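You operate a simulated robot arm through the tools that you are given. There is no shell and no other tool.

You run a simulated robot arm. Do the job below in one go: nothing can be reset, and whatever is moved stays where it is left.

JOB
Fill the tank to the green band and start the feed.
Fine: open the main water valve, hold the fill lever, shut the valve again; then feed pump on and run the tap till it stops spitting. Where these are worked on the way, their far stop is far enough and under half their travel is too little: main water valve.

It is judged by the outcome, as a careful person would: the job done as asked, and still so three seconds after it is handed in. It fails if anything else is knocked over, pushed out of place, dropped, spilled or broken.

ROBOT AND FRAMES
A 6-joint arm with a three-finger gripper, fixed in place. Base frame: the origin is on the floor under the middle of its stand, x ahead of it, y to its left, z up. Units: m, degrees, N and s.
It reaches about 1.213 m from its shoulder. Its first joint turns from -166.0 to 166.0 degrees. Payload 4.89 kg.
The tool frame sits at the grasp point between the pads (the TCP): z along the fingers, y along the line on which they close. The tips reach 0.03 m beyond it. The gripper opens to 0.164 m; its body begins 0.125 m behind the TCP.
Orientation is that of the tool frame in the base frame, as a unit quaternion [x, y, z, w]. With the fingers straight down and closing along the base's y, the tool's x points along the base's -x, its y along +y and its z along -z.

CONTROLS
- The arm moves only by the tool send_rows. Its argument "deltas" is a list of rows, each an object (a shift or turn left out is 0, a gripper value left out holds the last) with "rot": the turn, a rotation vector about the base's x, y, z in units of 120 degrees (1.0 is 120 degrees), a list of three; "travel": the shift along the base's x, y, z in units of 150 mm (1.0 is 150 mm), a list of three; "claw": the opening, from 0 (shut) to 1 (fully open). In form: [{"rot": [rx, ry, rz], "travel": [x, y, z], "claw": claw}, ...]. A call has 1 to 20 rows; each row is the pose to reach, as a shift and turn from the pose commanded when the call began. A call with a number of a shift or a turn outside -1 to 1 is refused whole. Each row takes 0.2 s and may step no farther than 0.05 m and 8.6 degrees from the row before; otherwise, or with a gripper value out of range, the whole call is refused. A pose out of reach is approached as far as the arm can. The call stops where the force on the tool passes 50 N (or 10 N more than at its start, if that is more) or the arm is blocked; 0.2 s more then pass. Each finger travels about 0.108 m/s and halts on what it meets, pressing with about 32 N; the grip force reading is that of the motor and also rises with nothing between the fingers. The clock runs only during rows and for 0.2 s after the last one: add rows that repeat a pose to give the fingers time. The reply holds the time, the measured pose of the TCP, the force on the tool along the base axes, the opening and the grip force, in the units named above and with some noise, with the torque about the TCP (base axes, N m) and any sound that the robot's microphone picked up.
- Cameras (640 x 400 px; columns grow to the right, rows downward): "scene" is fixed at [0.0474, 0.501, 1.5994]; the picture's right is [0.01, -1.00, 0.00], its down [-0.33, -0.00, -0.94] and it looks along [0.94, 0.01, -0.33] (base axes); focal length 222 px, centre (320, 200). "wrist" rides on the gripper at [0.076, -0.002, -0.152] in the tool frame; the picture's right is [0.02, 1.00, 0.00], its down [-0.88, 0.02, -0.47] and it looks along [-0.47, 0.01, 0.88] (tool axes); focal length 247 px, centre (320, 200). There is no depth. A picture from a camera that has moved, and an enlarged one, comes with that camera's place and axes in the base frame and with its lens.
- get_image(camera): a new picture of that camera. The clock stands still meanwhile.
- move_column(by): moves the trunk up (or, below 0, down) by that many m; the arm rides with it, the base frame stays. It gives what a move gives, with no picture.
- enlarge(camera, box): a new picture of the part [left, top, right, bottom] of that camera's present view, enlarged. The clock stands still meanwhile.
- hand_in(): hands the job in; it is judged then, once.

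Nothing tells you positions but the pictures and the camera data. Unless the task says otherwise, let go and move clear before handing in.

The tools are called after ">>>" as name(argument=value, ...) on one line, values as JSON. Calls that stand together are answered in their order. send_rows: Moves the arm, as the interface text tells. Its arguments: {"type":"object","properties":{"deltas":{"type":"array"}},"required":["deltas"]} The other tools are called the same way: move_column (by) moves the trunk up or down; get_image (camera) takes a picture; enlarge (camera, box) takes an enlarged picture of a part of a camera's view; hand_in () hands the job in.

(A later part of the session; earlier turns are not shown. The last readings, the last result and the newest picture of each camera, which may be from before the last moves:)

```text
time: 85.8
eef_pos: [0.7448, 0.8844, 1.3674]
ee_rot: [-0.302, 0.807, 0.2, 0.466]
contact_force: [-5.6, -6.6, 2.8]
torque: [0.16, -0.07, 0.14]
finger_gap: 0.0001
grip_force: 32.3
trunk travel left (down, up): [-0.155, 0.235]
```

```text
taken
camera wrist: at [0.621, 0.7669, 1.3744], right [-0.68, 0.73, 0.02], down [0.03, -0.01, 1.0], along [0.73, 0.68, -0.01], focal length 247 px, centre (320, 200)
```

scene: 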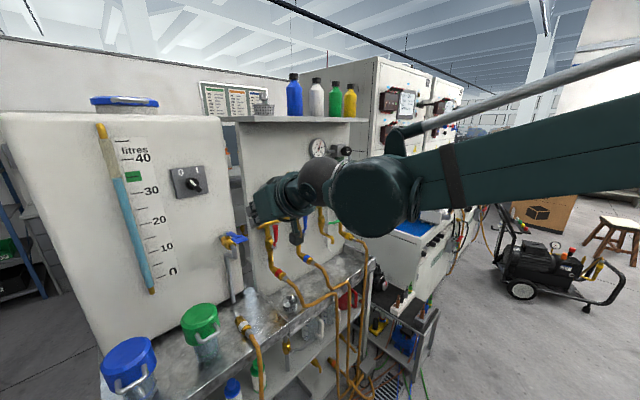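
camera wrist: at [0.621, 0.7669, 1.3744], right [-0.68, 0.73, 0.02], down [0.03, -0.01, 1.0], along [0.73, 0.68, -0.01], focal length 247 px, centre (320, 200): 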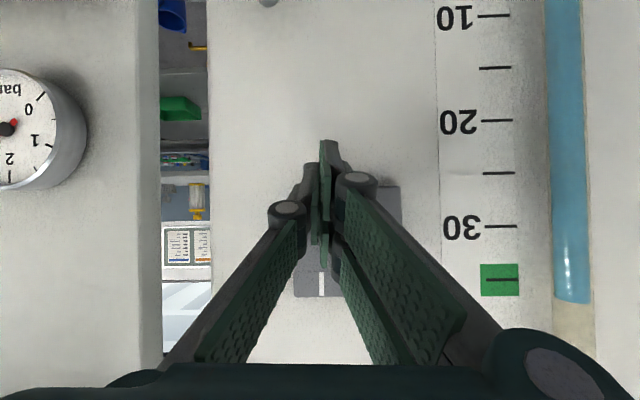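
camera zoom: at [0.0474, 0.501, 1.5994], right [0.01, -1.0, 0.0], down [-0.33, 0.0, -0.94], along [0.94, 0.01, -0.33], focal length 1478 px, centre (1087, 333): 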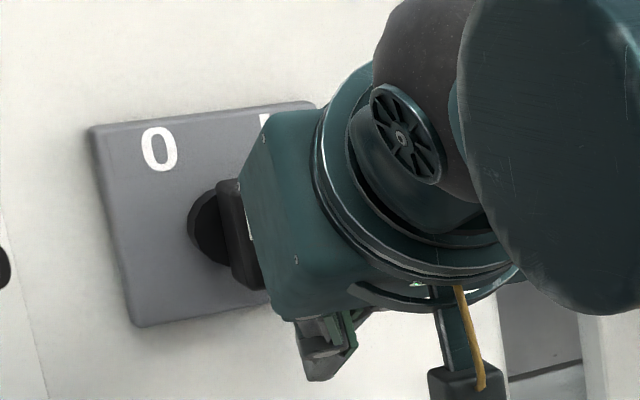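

The knob has turned to vertical, halfway. I'll carry on to the I position.

>>> send_rows(deltas=[{"travel": [-0.037, 0.0384, -0.033]}, {"travel": [-0.0787, 0.0816, -0.053]}, {"travel": [-0.1157, 0.12, -0.053]}, {"travel": [-0.1434, 0.1488, -0.04]}])

>>> enlarge(camera="scene", box=[165, 150, 245, 210])

>>> get_image(camera="wrist")

```text
time: 86.7
eef_pos: [0.7356, 0.893, 1.3588]
ee_rot: [-0.299, 0.809, 0.198, 0.465]
contact_force: [12.8, -20.8, -5.1]
torque: [0.52, 0.42, -0.19]
finger_gap: 0.0002
grip_force: 32.2
trunk travel left (down, up): [-0.155, 0.235]
stopped in row 4: the force on the tool passed its limit at 58 N (the readings are from after the stop); the commanded pose is now the measured one
```

```text
6.67 times, centred on (205, 180) of scene
camera zoom: at [0.0474, 0.501, 1.5994], right [0.01, -1.0, 0.0], down [-0.33, 0.0, -0.94], along [0.94, 0.01, -0.33], focal length 1478 px, centre (1087, 333)
```

zoom: 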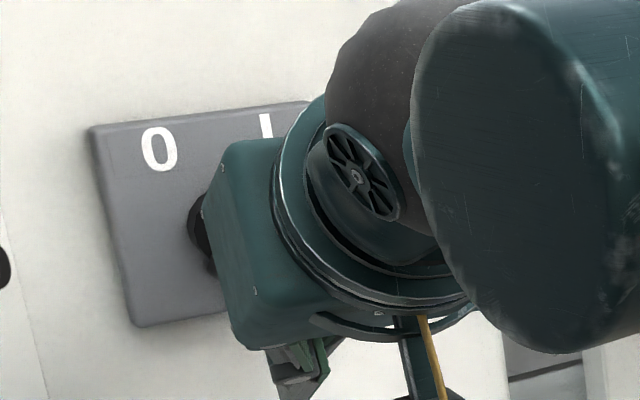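

```text
taken
camera wrist: at [0.6105, 0.778, 1.3655], right [-0.68, 0.74, 0.02], down [0.03, 0.0, 1.0], along [0.74, 0.68, -0.02], focal length 247 px, centre (320, 200)
```

wrist: 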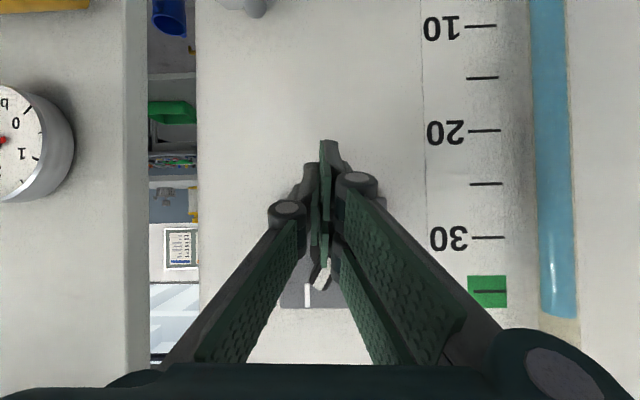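

The knob met its stop and its marker is at I. I'll back off and check the switch and gauges.

>>> send_rows(deltas=[{"travel": [0.0463, -0.048, -0.053]}, {"travel": [-0.051, -0.235, -0.053]}, {"travel": [-0.243, -0.42, -0.053]}, {"travel": [-0.435, -0.605, -0.053]}])

>>> send_rows(deltas=[{"travel": [-0.1, -0.24, -0.0]}, {"travel": [-0.1, -0.48, 0.0]}, {"travel": [-0.1, -0.72, 0]}])

>>> enlarge(camera="scene", box=[150, 140, 270, 240])

>>> get_image(camera="wrist")

>>> get_image(camera="scene")

```text
time: 87.7
eef_pos: [0.6653, 0.8076, 1.3485]
ee_rot: [-0.301, 0.808, 0.198, 0.465]
contact_force: [1.5, 0.9, -0.3]
torque: [-0.01, -0.02, -0.04]
finger_gap: 0.0
grip_force: 32.5
trunk travel left (down, up): [-0.155, 0.235]
```

```text
time: 88.5
eef_pos: [0.652, 0.6986, 1.3496]
ee_rot: [-0.3, 0.809, 0.198, 0.465]
contact_force: [-0.8, 1.8, -0.3]
torque: [-0.05, -0.07, -0.15]
finger_gap: 0.0
grip_force: 32.3
trunk travel left (down, up): [-0.155, 0.235]
```

```text
4.00 times, centred on (210, 190) of scene
camera zoom: at [0.0474, 0.501, 1.5994], right [0.01, -1.0, 0.0], down [-0.33, 0.0, -0.94], along [0.94, 0.01, -0.33], focal length 887 px, centre (760, 240)
```

zoom: 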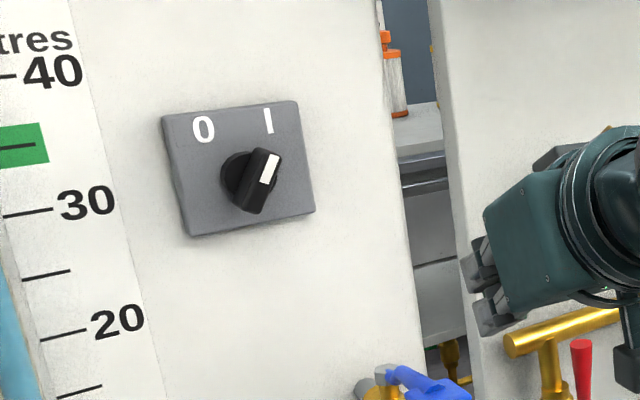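

```text
taken
camera wrist: at [0.5265, 0.583, 1.3576], right [-0.68, 0.73, 0.02], down [0.03, 0.0, 1.0], along [0.73, 0.68, -0.02], focal length 247 px, centre (320, 200)
```

wrist: 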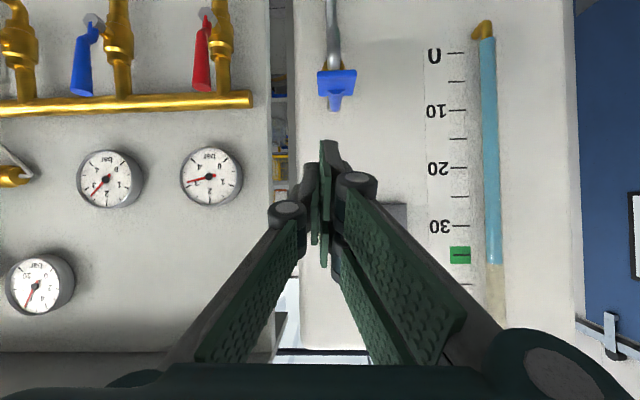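

```text
taken
```

scene: 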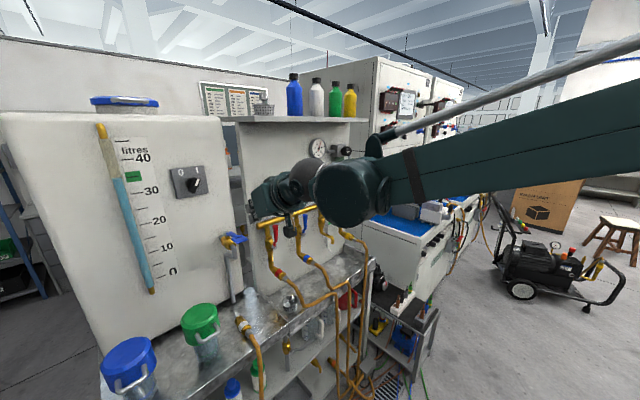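

The pump switch is at I and both manifold gauges have risen to about 2.5–3 bar, so the feed is running. Next is the tap, the green lever with a spout over the sink, hub at about (1.14, 0.48, 1.08). I'll move over there for a close look.

>>> send_rows(deltas=[{"travel": [0.0, -0.25, -0.08]}, {"travel": [0.1, -0.5, -0.16]}, {"travel": [0.25, -0.75, -0.25]}, {"travel": [0.42, -0.98, -0.33]}])

>>> send_rows(deltas=[{"travel": [0.17, -0.21, -0.08]}, {"travel": [0.34, -0.42, -0.16]}, {"travel": [0.51, -0.63, -0.25]}, {"travel": [0.68, -0.8, -0.33]}])

>>> get_image(camera="wrist")

>>> get_image(camera="scene")

```text
time: 89.5
eef_pos: [0.7121, 0.5492, 1.3018]
ee_rot: [-0.301, 0.808, 0.199, 0.466]
contact_force: [-0.7, -0.1, 0.6]
torque: [-0.07, -0.04, -0.19]
finger_gap: 0.0
grip_force: 31.9
trunk travel left (down, up): [-0.155, 0.235]
```

```text
time: 90.5
eef_pos: [0.8153, 0.4319, 1.2502]
ee_rot: [-0.3, 0.808, 0.197, 0.467]
contact_force: [-0.4, 1.6, 0.0]
torque: [-0.08, -0.07, -0.15]
finger_gap: 0.0
grip_force: 32.1
trunk travel left (down, up): [-0.155, 0.235]
```

```text
taken
camera wrist: at [0.6917, 0.3153, 1.2573], right [-0.68, 0.73, 0.02], down [0.03, 0.0, 1.0], along [0.73, 0.68, -0.02], focal length 247 px, centre (320, 200)
```

wrist: 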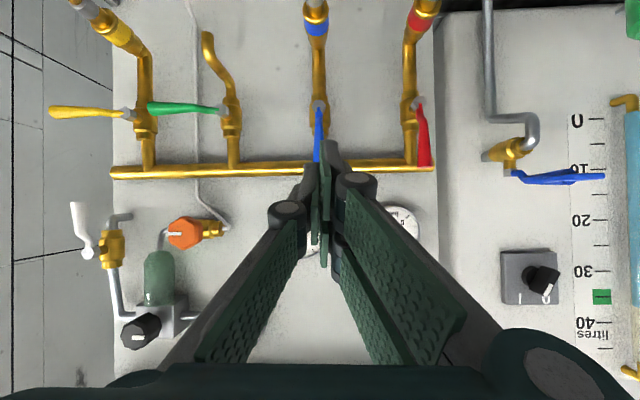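

```text
taken
```

scene: 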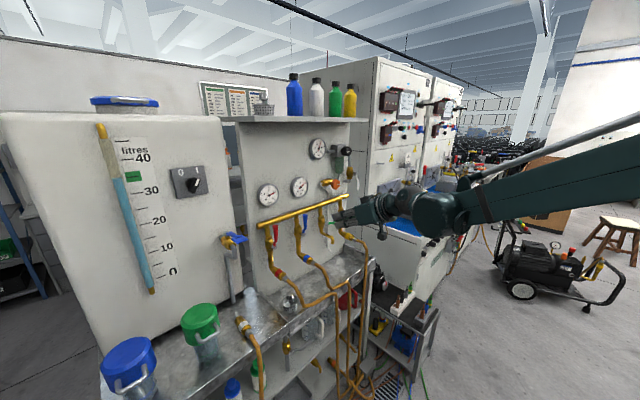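

>>> enlarge(camera="wrist", box=[40, 0, 260, 190])

>>> enlarge(camera="scene", box=[300, 180, 370, 260])

>>> enlarge(camera="scene", box=[240, 170, 330, 240])

```text
2.11 times, centred on (150, 95) of wrist
camera zoom: at [0.6917, 0.3153, 1.2573], right [-0.68, 0.73, 0.02], down [0.03, 0.0, 1.0], along [0.73, 0.68, -0.02], focal length 520 px, centre (678, 421)
```

zoom: 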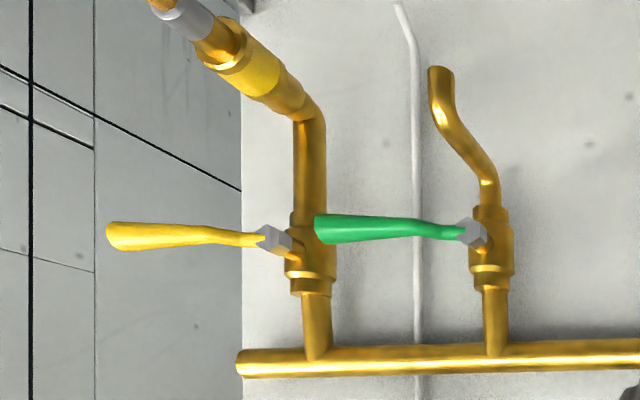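

```text
5.00 times, centred on (335, 220) of scene
camera zoom: at [0.0474, 0.501, 1.5994], right [0.01, -1.0, 0.0], down [-0.33, 0.0, -0.94], along [0.94, 0.01, -0.33], focal length 1109 px, centre (245, 100)
```

zoom: 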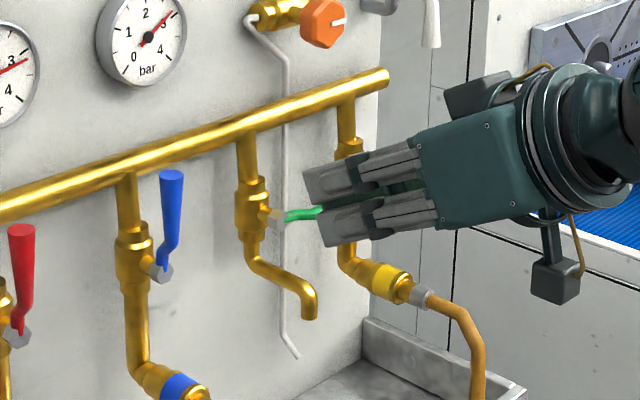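

```text
5.71 times, centred on (285, 205) of scene
camera zoom: at [0.0474, 0.501, 1.5994], right [0.01, -1.0, 0.0], down [-0.33, 0.0, -0.94], along [0.94, 0.01, -0.33], focal length 1267 px, centre (520, 171)
```

zoom: 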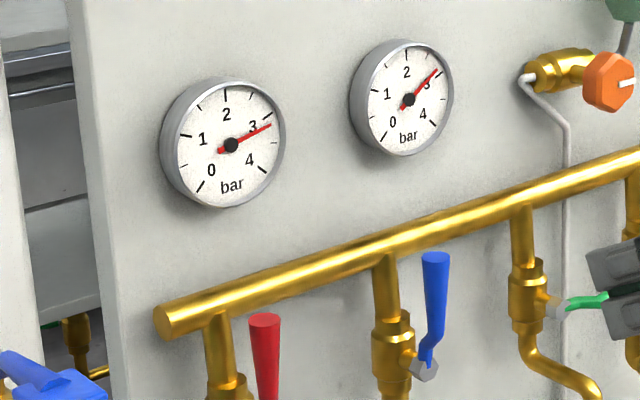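

Both gauges read about 3 bar. I place the tap lever's hub at about (1.11, 0.48, 1.09), pointing right (closed), with its spout over the sink. I'll move the fingers below the lever's outer end.

>>> send_rows(deltas=[{"travel": [0.2, -0.2, -0.05]}, {"travel": [0.4, -0.4, -0.1]}, {"travel": [0.585, -0.607, -0.167]}])

>>> send_rows(deltas=[{"travel": [0.2, -0.2, -0.1]}, {"travel": [0.4, -0.4, -0.2]}, {"travel": [0.585, -0.607, -0.3]}, {"travel": [0.585, -0.607, -0.6]}])

>>> send_rows(deltas=[{"travel": [0.0, 0.0, -0.25]}, {"travel": [0.0, 0.0, -0.5]}, {"travel": [0.0, 0.0, -0.73]}])

>>> get_image(camera="wrist")

>>> enlarge(camera="scene", box=[290, 170, 410, 270])

```text
time: 91.3
eef_pos: [0.9029, 0.3404, 1.2261]
ee_rot: [-0.301, 0.808, 0.198, 0.466]
contact_force: [-1.4, 1.9, 0.2]
torque: [-0.17, -0.07, -0.3]
finger_gap: 0.0002
grip_force: 31.8
trunk travel left (down, up): [-0.155, 0.235]
```

```text
time: 92.3
eef_pos: [0.9921, 0.247, 1.1354]
ee_rot: [-0.3, 0.809, 0.199, 0.465]
contact_force: [-0.2, -0.4, 1.4]
torque: [-0.01, -0.02, -0.05]
finger_gap: 0.0
grip_force: 31.3
trunk travel left (down, up): [-0.155, 0.235]
```

```text
time: 93.1
eef_pos: [0.9906, 0.2487, 1.0275]
ee_rot: [-0.301, 0.808, 0.199, 0.465]
contact_force: [-0.8, 0.3, 0.7]
torque: [-0.02, -0.01, -0.11]
finger_gap: 0.0
grip_force: 32.4
trunk travel left (down, up): [-0.155, 0.235]
```

```text
taken
camera wrist: at [0.8661, 0.1332, 1.0344], right [-0.68, 0.73, 0.02], down [0.03, 0.0, 1.0], along [0.73, 0.68, -0.02], focal length 247 px, centre (320, 200)
```

wrist: 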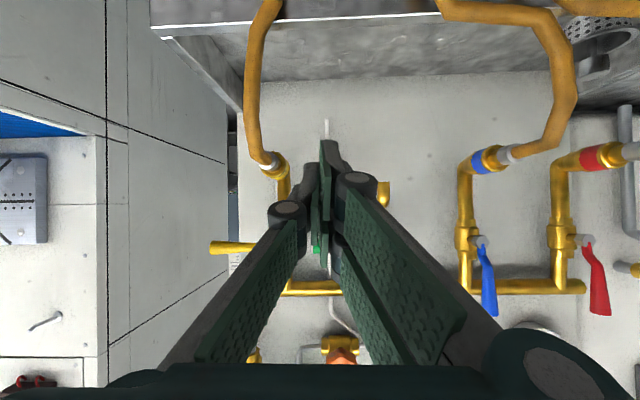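

```text
4.00 times, centred on (350, 220) of scene
camera zoom: at [0.0474, 0.501, 1.5994], right [0.01, -1.0, 0.0], down [-0.33, 0.0, -0.94], along [0.94, 0.01, -0.33], focal length 887 px, centre (200, 120)
```

zoom: 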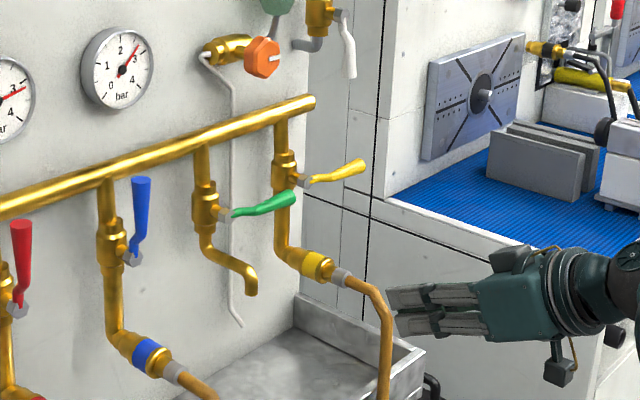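

The fingers are lined up just below the lever end, between the spout and the yellow hose. I'll slide inward under the lever.

>>> send_rows(deltas=[{"travel": [0.21, 0.2, 0]}, {"travel": [0.42, 0.4, 0]}, {"travel": [0.63, 0.6, 0]}, {"travel": [0.835, 0.805, 0]}])

>>> get_image(camera="wrist")

>>> enlarge(camera="scene", box=[310, 180, 390, 250])

```text
time: 94.1
eef_pos: [1.1175, 0.3664, 1.0264]
ee_rot: [-0.3, 0.809, 0.197, 0.466]
contact_force: [-0.8, -0.7, 1.2]
torque: [-0.02, 0.03, 0.07]
finger_gap: 0.0003
grip_force: 31.9
trunk travel left (down, up): [-0.155, 0.235]
```

```text
taken
camera wrist: at [0.9922, 0.2506, 1.0342], right [-0.68, 0.73, 0.02], down [0.03, 0.0, 1.0], along [0.73, 0.68, -0.02], focal length 247 px, centre (320, 200)
```

wrist: 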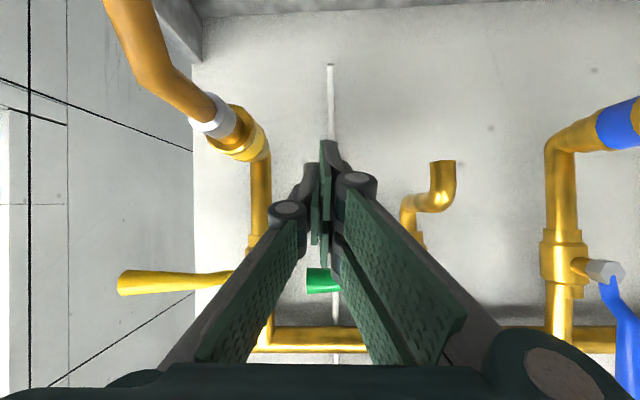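

```text
5.71 times, centred on (350, 215) of scene
camera zoom: at [0.0474, 0.501, 1.5994], right [0.01, -1.0, 0.0], down [-0.33, 0.0, -0.94], along [0.94, 0.01, -0.33], focal length 1267 px, centre (149, 114)
```

zoom: 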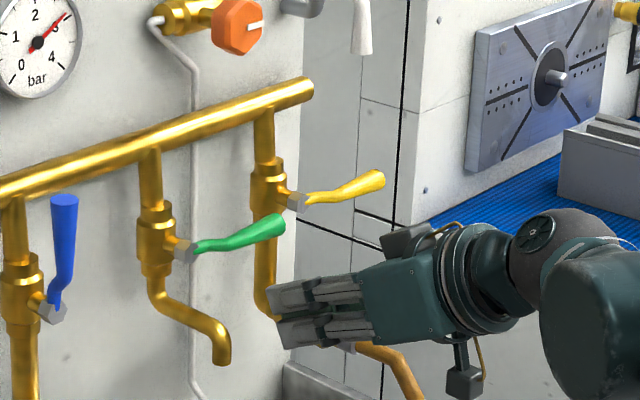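

The fingers are under the lever's outer end. I'll go in a little further and lift it along its arc to open the tap.

>>> send_rows(deltas=[{"travel": [0.127, 0.157, 0]}, {"travel": [0.127, 0.157, 0.16]}, {"travel": [0.139, 0.144, 0.293]}, {"travel": [0.127, 0.157, 0.427]}, {"travel": [0.084, 0.201, 0.543]}, {"travel": [0.022, 0.265, 0.631]}])

>>> enlarge(camera="scene", box=[310, 180, 390, 250])

>>> get_image(camera="wrist")

```text
time: 95.5
eef_pos: [1.1209, 0.4108, 1.1208]
ee_rot: [-0.299, 0.809, 0.197, 0.466]
contact_force: [0.4, 0.8, -0.2]
torque: [-0.03, -0.01, 0.04]
finger_gap: 0.0004
grip_force: 32.1
trunk travel left (down, up): [-0.155, 0.235]
```

```text
5.71 times, centred on (350, 215) of scene
camera zoom: at [0.0474, 0.501, 1.5994], right [0.01, -1.0, 0.0], down [-0.33, 0.0, -0.94], along [0.94, 0.01, -0.33], focal length 1267 px, centre (149, 114)
```

zoom: 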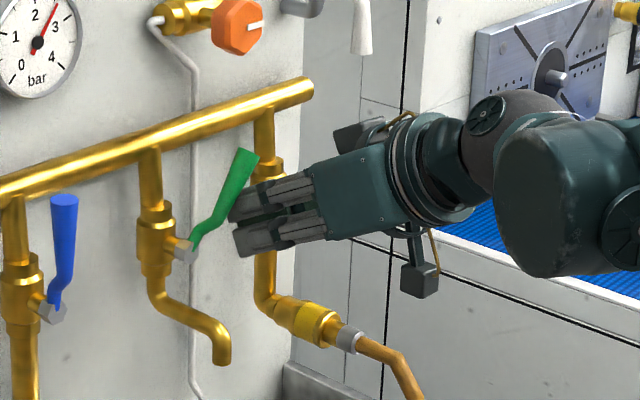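

```text
taken
camera wrist: at [0.9966, 0.2945, 1.1283], right [-0.68, 0.73, 0.02], down [0.03, 0.0, 1.0], along [0.73, 0.68, -0.02], focal length 247 px, centre (320, 200)
```

wrist: 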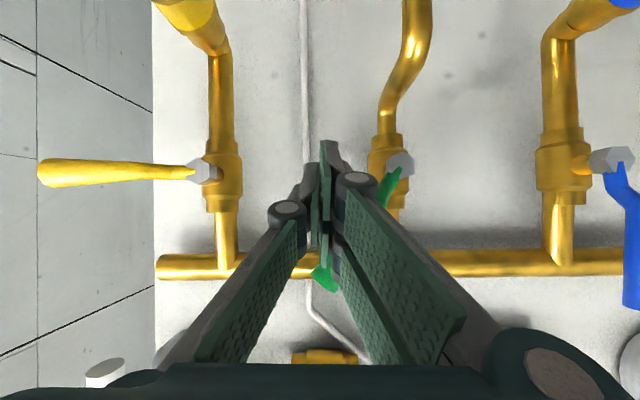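

The lever is past halfway and moving freely. I'll push it on to the upright stop.

>>> send_rows(deltas=[{"travel": [-0.05, 0.051, 0.04]}, {"travel": [-0.099, 0.102, 0.066]}, {"travel": [-0.149, 0.155, 0.063]}, {"travel": [-0.196, 0.203, 0.063]}, {"travel": [-0.242, 0.251, 0.063]}, {"travel": [-0.279, 0.289, 0.063]}])

>>> enlarge(camera="scene", box=[290, 180, 390, 300])

>>> get_image(camera="wrist")

```text
time: 96.6
eef_pos: [1.0952, 0.4336, 1.1311]
ee_rot: [-0.296, 0.81, 0.195, 0.468]
contact_force: [12.3, -17.8, -5.4]
torque: [0.28, 0.19, -0.06]
finger_gap: 0.0
grip_force: 31.8
trunk travel left (down, up): [-0.155, 0.235]
stopped in row 5: the force on the tool passed its limit at 60 N (the readings are from after the stop); the commanded pose is now the measured one
```

```text
3.33 times, centred on (340, 240) of scene
camera zoom: at [0.0474, 0.501, 1.5994], right [0.01, -1.0, 0.0], down [-0.33, 0.0, -0.94], along [0.94, 0.01, -0.33], focal length 739 px, centre (253, 67)
```

zoom: 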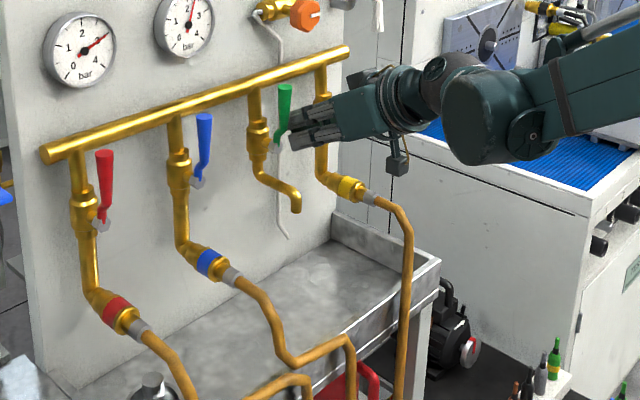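

```text
taken
camera wrist: at [0.9697, 0.3196, 1.1382], right [-0.67, 0.74, 0.02], down [0.03, -0.01, 1.0], along [0.74, 0.67, -0.01], focal length 247 px, centre (320, 200)
```

wrist: 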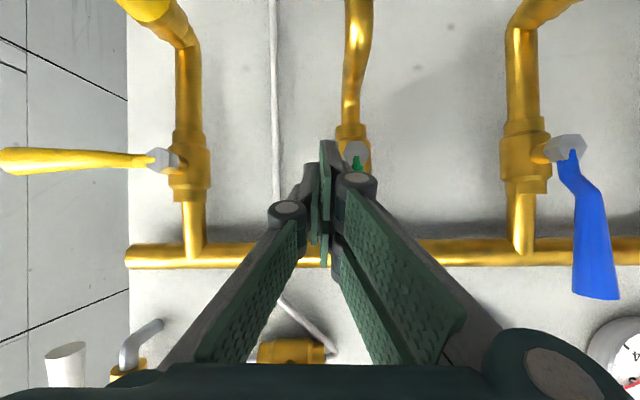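

The tap lever is upright and the second gauge has dipped. I'll wait a moment and watch the spout.

>>> send_rows(deltas=[{"travel": [0.05, -0.05, 0]}, {"travel": [0.05, -0.05, 0]}])

>>> enlarge(camera="scene", box=[290, 200, 370, 300])

>>> send_rows(deltas=[{"travel": [0, 0, 0]}, {"travel": [0, 0, 0]}])

>>> enlarge(camera="scene", box=[250, 180, 370, 300])

```text
time: 97.2
eef_pos: [1.1003, 0.4304, 1.1333]
ee_rot: [-0.298, 0.809, 0.196, 0.466]
contact_force: [0.1, -0.6, 0.1]
torque: [0.01, 0.01, 0.06]
finger_gap: 0.0
grip_force: 31.6
trunk travel left (down, up): [-0.155, 0.235]
```

```text
4.00 times, centred on (330, 250) of scene
camera zoom: at [0.0474, 0.501, 1.5994], right [0.01, -1.0, 0.0], down [-0.33, 0.0, -0.94], along [0.94, 0.01, -0.33], focal length 887 px, centre (280, 0)
```

zoom: 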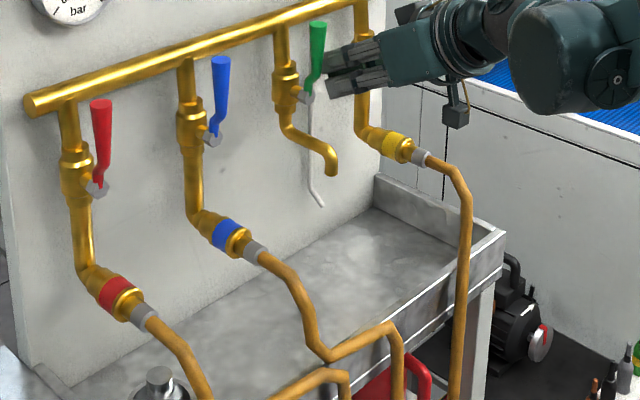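

```text
time: 97.8
eef_pos: [1.1011, 0.4287, 1.1315]
ee_rot: [-0.297, 0.809, 0.196, 0.468]
contact_force: [0.3, 0.0, 0.7]
torque: [0.0, -0.02, 0.0]
finger_gap: 0.0001
grip_force: 32.2
trunk travel left (down, up): [-0.155, 0.235]
```

```text
3.33 times, centred on (310, 240) of scene
camera zoom: at [0.0474, 0.501, 1.5994], right [0.01, -1.0, 0.0], down [-0.33, 0.0, -0.94], along [0.94, 0.01, -0.33], focal length 739 px, centre (353, 67)
```

zoom: 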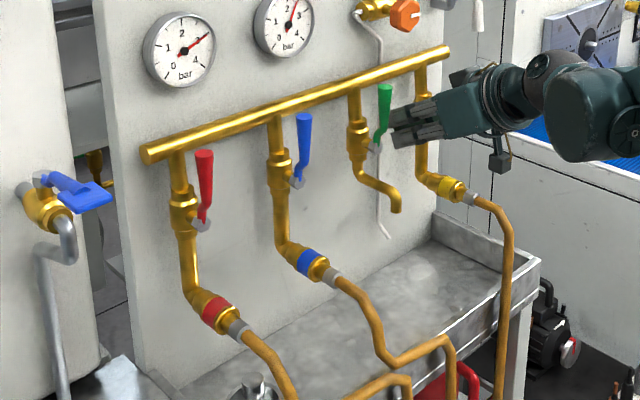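

No water is visible at the spout yet. I'll zoom in on it over several moments.

>>> send_rows(deltas=[{"travel": [0, 0, 0]}, {"travel": [0, 0, 0]}, {"travel": [0, 0, 0]}, {"travel": [0, 0, 0]}])

>>> enlarge(camera="scene", box=[300, 210, 360, 280])

>>> send_rows(deltas=[{"travel": [0, 0, 0]}])

>>> enlarge(camera="scene", box=[300, 210, 360, 280])

>>> enlarge(camera="scene", box=[250, 130, 340, 210])

```text
time: 98.8
eef_pos: [1.1008, 0.43, 1.1332]
ee_rot: [-0.298, 0.809, 0.197, 0.467]
contact_force: [0.6, -0.3, -0.9]
torque: [0.04, 0.0, -0.01]
finger_gap: 0.0002
grip_force: 32.2
trunk travel left (down, up): [-0.155, 0.235]
```

```text
5.71 times, centred on (330, 245) of scene
camera zoom: at [0.0474, 0.501, 1.5994], right [0.01, -1.0, 0.0], down [-0.33, 0.0, -0.94], along [0.94, 0.01, -0.33], focal length 1267 px, centre (263, -57)
```

zoom: 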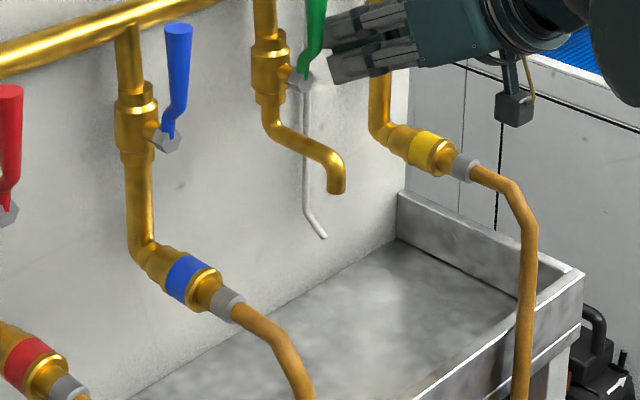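

```text
time: 99.2
eef_pos: [1.1015, 0.4299, 1.1326]
ee_rot: [-0.298, 0.809, 0.196, 0.467]
contact_force: [0.2, 0.0, 0.8]
torque: [-0.01, 0.0, 0.0]
finger_gap: 0.0
grip_force: 31.7
trunk travel left (down, up): [-0.155, 0.235]
```

```text
5.71 times, centred on (330, 245) of scene
camera zoom: at [0.0474, 0.501, 1.5994], right [0.01, -1.0, 0.0], down [-0.33, 0.0, -0.94], along [0.94, 0.01, -0.33], focal length 1267 px, centre (263, -57)
```

zoom: 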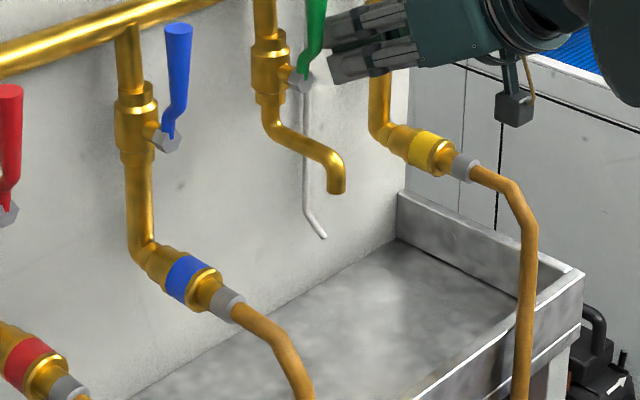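

```text
5.00 times, centred on (295, 170) of scene
camera zoom: at [0.0474, 0.501, 1.5994], right [0.01, -1.0, 0.0], down [-0.33, 0.0, -0.94], along [0.94, 0.01, -0.33], focal length 1109 px, centre (445, 350)
```

zoom: 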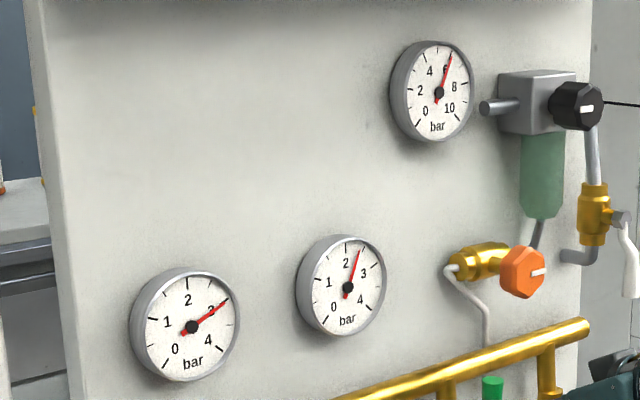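

The second gauge has dropped from 2.9 to 2.4 bar, which suggests flow through the tap. I'll look at the spout from the wrist camera.

>>> get_image(camera="wrist")

>>> enlarge(camera="scene", box=[90, 110, 190, 210])

>>> enlarge(camera="scene", box=[315, 230, 345, 260])

```text
taken
camera wrist: at [0.9752, 0.3149, 1.1393], right [-0.67, 0.74, 0.02], down [0.02, -0.01, 1.0], along [0.74, 0.67, -0.01], focal length 247 px, centre (320, 200)
```

wrist: 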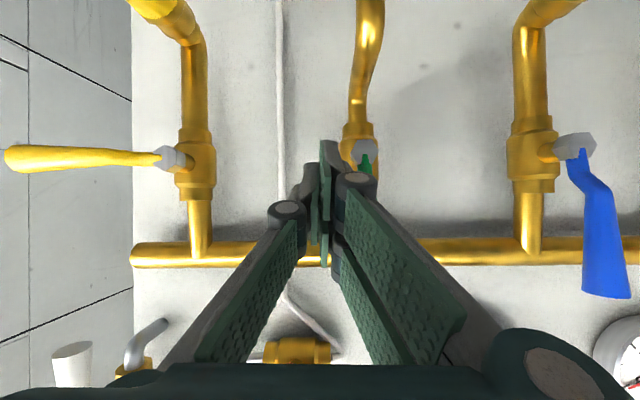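

```text
4.00 times, centred on (140, 160) of scene
camera zoom: at [0.0474, 0.501, 1.5994], right [0.01, -1.0, 0.0], down [-0.33, 0.0, -0.94], along [0.94, 0.01, -0.33], focal length 887 px, centre (1040, 360)
```

zoom: 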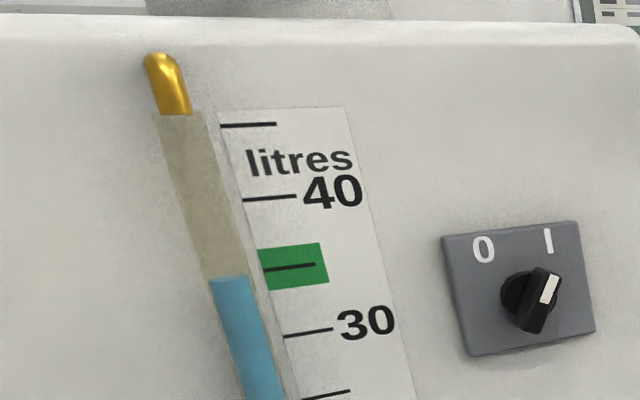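

```text
13.33 times, centred on (330, 245) of scene
camera zoom: at [0.0474, 0.501, 1.5994], right [0.01, -1.0, 0.0], down [-0.33, 0.0, -0.94], along [0.94, 0.01, -0.33], focal length 2957 px, centre (187, -400)
```

zoom: 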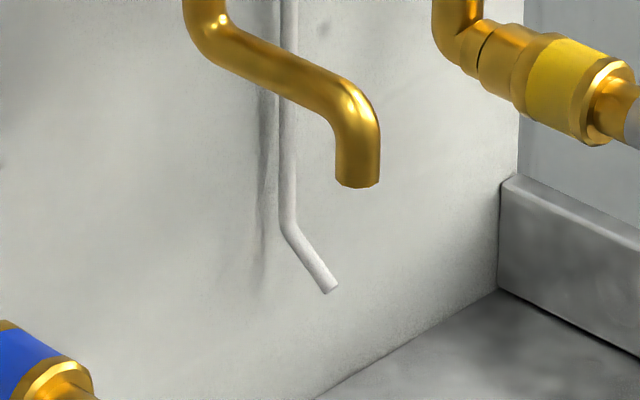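

The tank level has dropped slightly (about 0.4 L), so water is being drawn through the tap. I'll watch the gauges and spout a little longer.

>>> send_rows(deltas=[{"travel": [0, 0, 0]}, {"travel": [0, 0, 0]}, {"travel": [0, 0, 0]}])

>>> enlarge(camera="scene", box=[250, 130, 340, 210])

>>> enlarge(camera="scene", box=[300, 210, 360, 280])

>>> enlarge(camera="scene", box=[90, 110, 190, 210])

```text
time: 100.0
eef_pos: [1.1013, 0.4305, 1.1328]
ee_rot: [-0.297, 0.809, 0.196, 0.468]
contact_force: [0.3, -0.2, 0.1]
torque: [-0.03, 0.03, 0.02]
finger_gap: 0.0
grip_force: 32.1
trunk travel left (down, up): [-0.155, 0.235]
```

```text
5.00 times, centred on (295, 170) of scene
camera zoom: at [0.0474, 0.501, 1.5994], right [0.01, -1.0, 0.0], down [-0.33, 0.0, -0.94], along [0.94, 0.01, -0.33], focal length 1109 px, centre (445, 350)
```

zoom: 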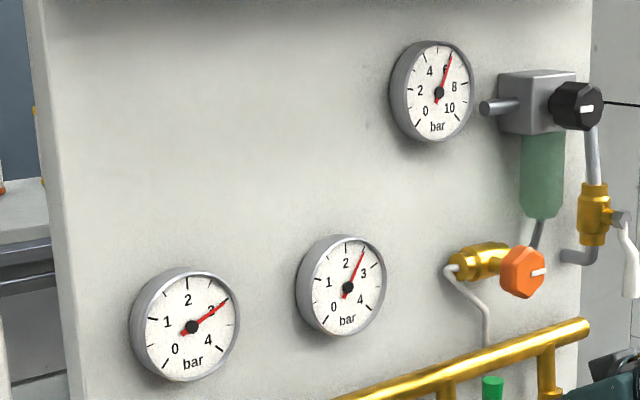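

```text
5.71 times, centred on (330, 245) of scene
camera zoom: at [0.0474, 0.501, 1.5994], right [0.01, -1.0, 0.0], down [-0.33, 0.0, -0.94], along [0.94, 0.01, -0.33], focal length 1267 px, centre (263, -57)
```

zoom: 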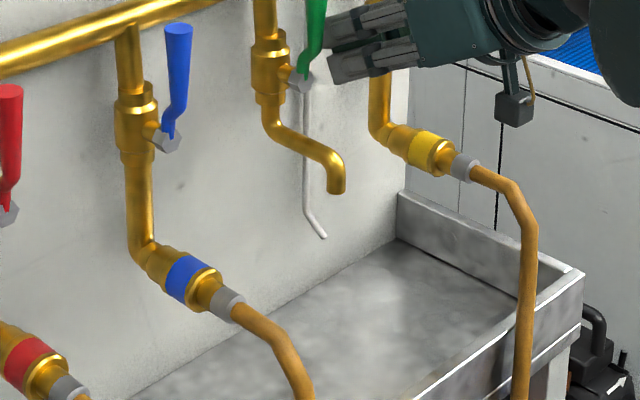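

```text
4.00 times, centred on (140, 160) of scene
camera zoom: at [0.0474, 0.501, 1.5994], right [0.01, -1.0, 0.0], down [-0.33, 0.0, -0.94], along [0.94, 0.01, -0.33], focal length 887 px, centre (1040, 360)
```

zoom: 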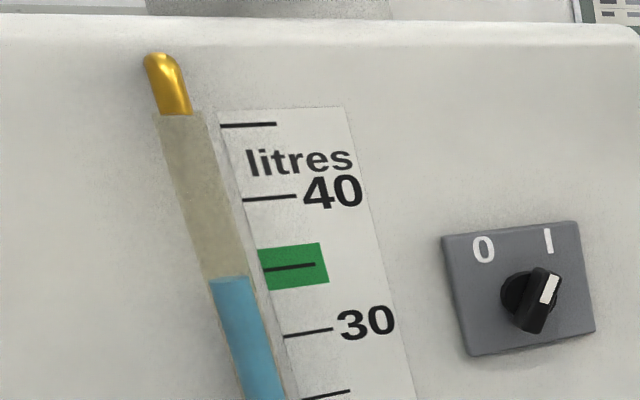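

>>> send_rows(deltas=[{"travel": [0, 0, 0]}, {"travel": [0, 0, 0]}])

>>> enlarge(camera="scene", box=[255, 165, 325, 215])

>>> send_rows(deltas=[{"travel": [0, 0, 0]}])

>>> enlarge(camera="scene", box=[255, 165, 325, 215])

>>> send_rows(deltas=[{"travel": [0, 0, 0]}, {"travel": [0, 0, 0]}])

>>> enlarge(camera="scene", box=[255, 165, 325, 215])

```text
time: 100.6
eef_pos: [1.1008, 0.4296, 1.1322]
ee_rot: [-0.298, 0.809, 0.196, 0.467]
contact_force: [0.3, -0.6, 0.7]
torque: [0.02, -0.01, 0.01]
finger_gap: 0.0003
grip_force: 31.8
trunk travel left (down, up): [-0.155, 0.235]
```

```text
8.00 times, centred on (290, 190) of scene
camera zoom: at [0.0474, 0.501, 1.5994], right [0.01, -1.0, 0.0], down [-0.33, 0.0, -0.94], along [0.94, 0.01, -0.33], focal length 1774 px, centre (560, 280)
```

zoom: 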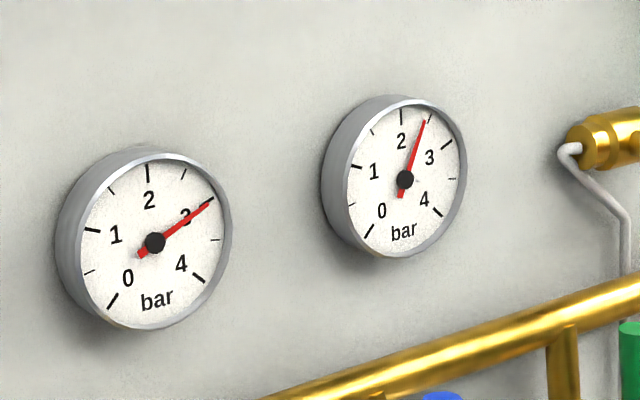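

```text
time: 101.0
eef_pos: [1.1014, 0.43, 1.1313]
ee_rot: [-0.297, 0.809, 0.196, 0.467]
contact_force: [0.1, -0.3, 0.3]
torque: [0.0, 0.02, 0.01]
finger_gap: 0.0
grip_force: 31.9
trunk travel left (down, up): [-0.155, 0.235]
```

```text
8.00 times, centred on (290, 190) of scene
camera zoom: at [0.0474, 0.501, 1.5994], right [0.01, -1.0, 0.0], down [-0.33, 0.0, -0.94], along [0.94, 0.01, -0.33], focal length 1774 px, centre (560, 280)
```

zoom: 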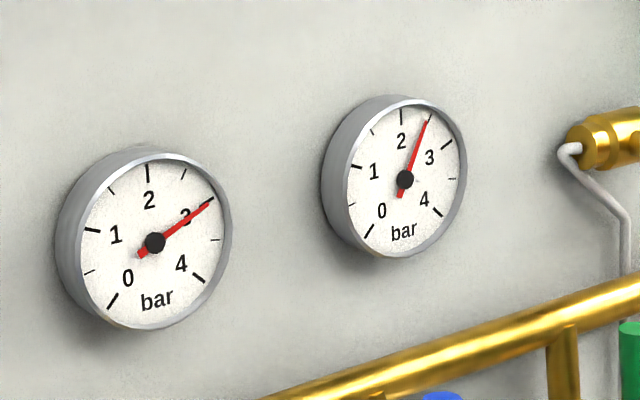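

```text
time: 101.6
eef_pos: [1.1008, 0.4298, 1.1319]
ee_rot: [-0.297, 0.809, 0.196, 0.467]
contact_force: [-0.4, -1.0, -0.7]
torque: [-0.02, -0.06, -0.04]
finger_gap: 0.0
grip_force: 32.0
trunk travel left (down, up): [-0.155, 0.235]
```

```text
8.00 times, centred on (290, 190) of scene
camera zoom: at [0.0474, 0.501, 1.5994], right [0.01, -1.0, 0.0], down [-0.33, 0.0, -0.94], along [0.94, 0.01, -0.33], focal length 1774 px, centre (560, 280)
```

zoom: 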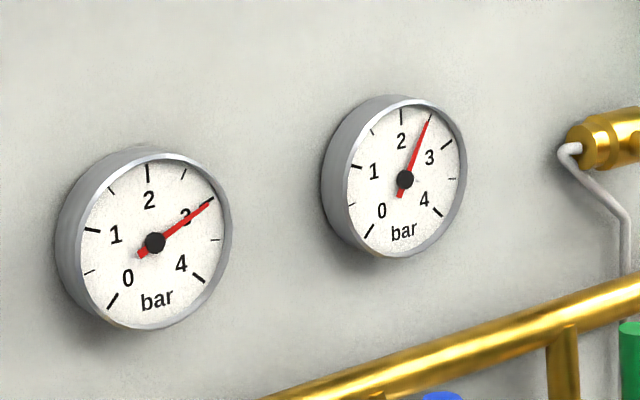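

The second gauge is settling near 2.5 bar, which looks like the air clearing. I'll check the spout and gauges again over the next seconds.

>>> send_rows(deltas=[{"travel": [0, 0, 0]}, {"travel": [0, 0, 0]}, {"travel": [0, 0, 0]}, {"travel": [0, 0, 0]}])

>>> enlarge(camera="scene", box=[255, 165, 325, 215])

>>> enlarge(camera="scene", box=[300, 210, 360, 280])

>>> send_rows(deltas=[{"travel": [0, 0, 0]}])

>>> enlarge(camera="scene", box=[255, 165, 325, 215])

>>> enlarge(camera="scene", box=[90, 110, 190, 210])

```text
time: 102.6
eef_pos: [1.101, 0.43, 1.1324]
ee_rot: [-0.297, 0.809, 0.195, 0.468]
contact_force: [-0.4, -0.2, -0.4]
torque: [-0.01, 0.02, 0.04]
finger_gap: 0.0
grip_force: 32.5
trunk travel left (down, up): [-0.155, 0.235]
```

```text
8.00 times, centred on (290, 190) of scene
camera zoom: at [0.0474, 0.501, 1.5994], right [0.01, -1.0, 0.0], down [-0.33, 0.0, -0.94], along [0.94, 0.01, -0.33], focal length 1774 px, centre (560, 280)
```

zoom: 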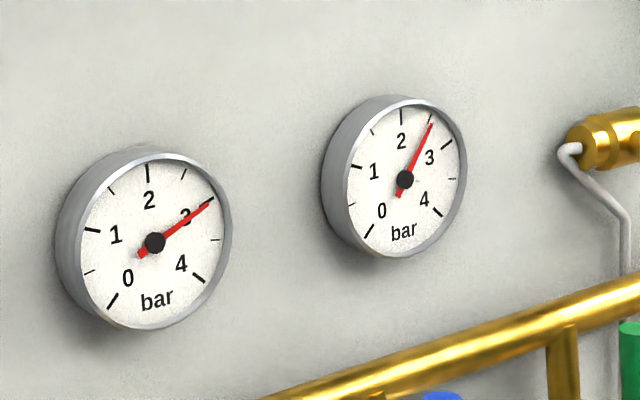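

```text
5.71 times, centred on (330, 245) of scene
camera zoom: at [0.0474, 0.501, 1.5994], right [0.01, -1.0, 0.0], down [-0.33, 0.0, -0.94], along [0.94, 0.01, -0.33], focal length 1267 px, centre (263, -57)
```

zoom: 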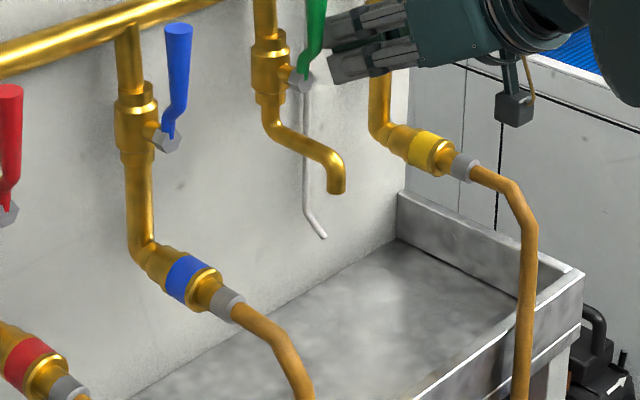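

```text
time: 103.0
eef_pos: [1.1006, 0.4294, 1.1316]
ee_rot: [-0.297, 0.809, 0.196, 0.467]
contact_force: [-0.8, -0.2, -0.4]
torque: [0.0, -0.02, 0.01]
finger_gap: 0.0001
grip_force: 31.9
trunk travel left (down, up): [-0.155, 0.235]
```

```text
8.00 times, centred on (290, 190) of scene
camera zoom: at [0.0474, 0.501, 1.5994], right [0.01, -1.0, 0.0], down [-0.33, 0.0, -0.94], along [0.94, 0.01, -0.33], focal length 1774 px, centre (560, 280)
```

zoom: 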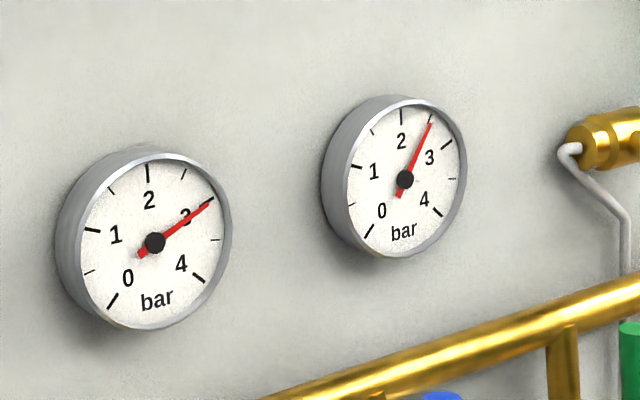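

```text
4.00 times, centred on (140, 160) of scene
camera zoom: at [0.0474, 0.501, 1.5994], right [0.01, -1.0, 0.0], down [-0.33, 0.0, -0.94], along [0.94, 0.01, -0.33], focal length 887 px, centre (1040, 360)
```

zoom: 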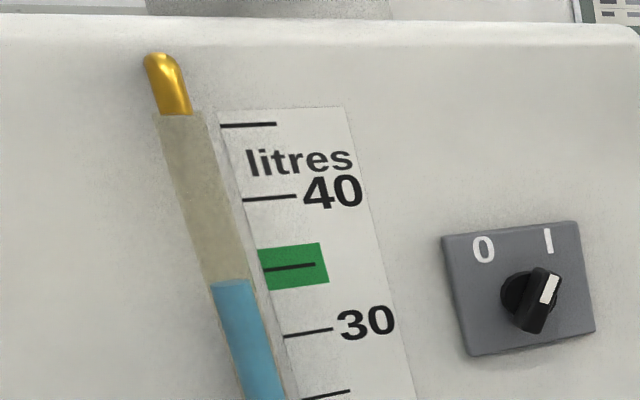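

The gauge still wavers slightly between 2.4 and 2.6 bar, and the level is about 35 L. I'll back off a little so the wrist camera sees the spout directly.

>>> send_rows(deltas=[{"travel": [-0.19, -0.185, 0]}, {"travel": [-0.38, -0.37, 0]}, {"travel": [-0.576, -0.555, 0]}])

>>> get_image(camera="wrist")

>>> enlarge(camera="scene", box=[255, 165, 325, 215])

```text
time: 103.8
eef_pos: [1.0151, 0.3468, 1.1321]
ee_rot: [-0.296, 0.809, 0.195, 0.468]
contact_force: [0.5, 1.5, -1.3]
torque: [-0.06, -0.04, -0.06]
finger_gap: 0.0003
grip_force: 32.1
trunk travel left (down, up): [-0.155, 0.235]
```

```text
taken
camera wrist: at [0.8901, 0.2317, 1.1391], right [-0.67, 0.74, 0.02], down [0.03, 0.0, 1.0], along [0.74, 0.67, -0.02], focal length 247 px, centre (320, 200)
```

wrist: 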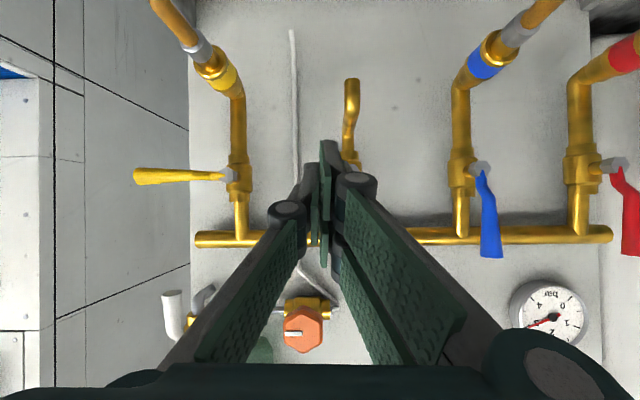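

```text
8.00 times, centred on (290, 190) of scene
camera zoom: at [0.0474, 0.501, 1.5994], right [0.01, -1.0, 0.0], down [-0.33, 0.0, -0.94], along [0.94, 0.01, -0.33], focal length 1774 px, centre (560, 280)
```

zoom: 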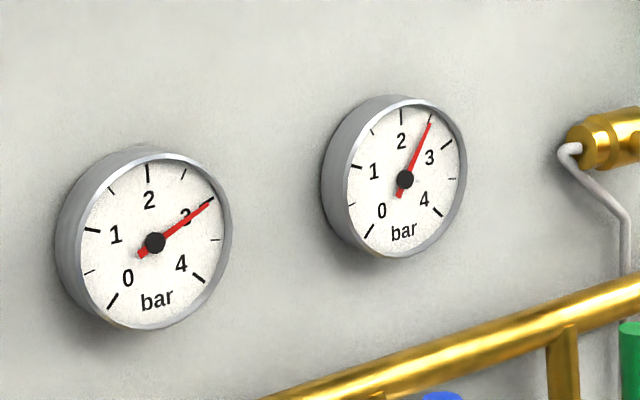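

>>> enlarge(camera="wrist", box=[310, 0, 400, 110])

>>> send_rows(deltas=[{"travel": [0, 0, 0]}, {"travel": [0, 0, 0]}])

>>> enlarge(camera="wrist", box=[310, 0, 400, 110])

>>> enlarge(camera="scene", box=[255, 165, 325, 215])

>>> enlarge(camera="scene", box=[250, 230, 390, 330])

```text
3.64 times, centred on (355, 55) of wrist
camera zoom: at [0.8901, 0.2317, 1.1391], right [-0.67, 0.74, 0.02], down [0.03, 0.0, 1.0], along [0.74, 0.67, -0.02], focal length 898 px, centre (193, 727)
```

zoom: 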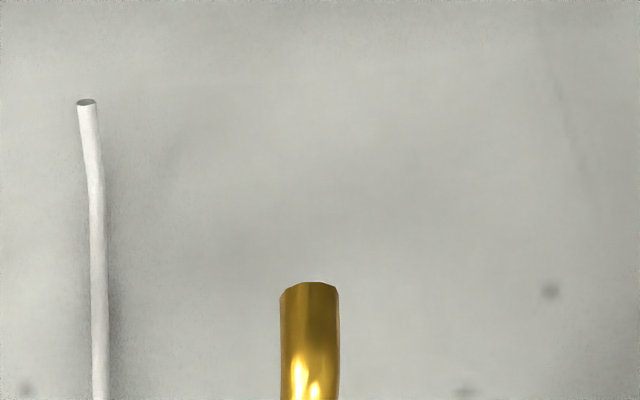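

```text
time: 104.4
eef_pos: [1.0146, 0.3462, 1.1323]
ee_rot: [-0.297, 0.81, 0.196, 0.467]
contact_force: [0.7, -0.3, -0.1]
torque: [0.03, 0.01, 0.03]
finger_gap: 0.0002
grip_force: 31.7
trunk travel left (down, up): [-0.155, 0.235]
```

```text
3.64 times, centred on (355, 55) of wrist
camera zoom: at [0.8899, 0.2306, 1.1396], right [-0.67, 0.74, 0.02], down [0.02, -0.01, 1.0], along [0.74, 0.67, -0.01], focal length 898 px, centre (193, 727)
```

zoom: 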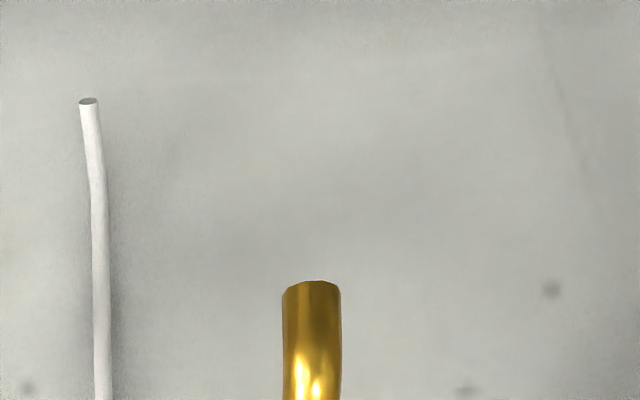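

```text
8.00 times, centred on (290, 190) of scene
camera zoom: at [0.0474, 0.501, 1.5994], right [0.01, -1.0, 0.0], down [-0.33, 0.0, -0.94], along [0.94, 0.01, -0.33], focal length 1774 px, centre (560, 280)
```

zoom: 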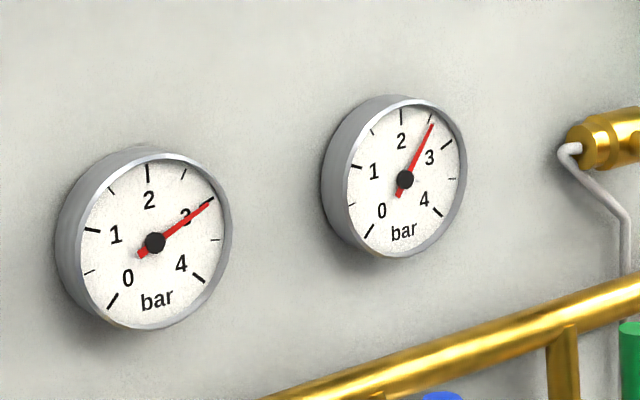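

```text
4.00 times, centred on (320, 280) of scene
camera zoom: at [0.0474, 0.501, 1.5994], right [0.01, -1.0, 0.0], down [-0.33, 0.0, -0.94], along [0.94, 0.01, -0.33], focal length 887 px, centre (320, -120)
```

zoom: 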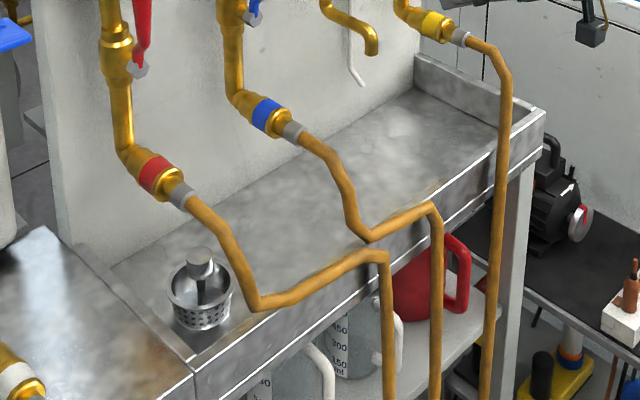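

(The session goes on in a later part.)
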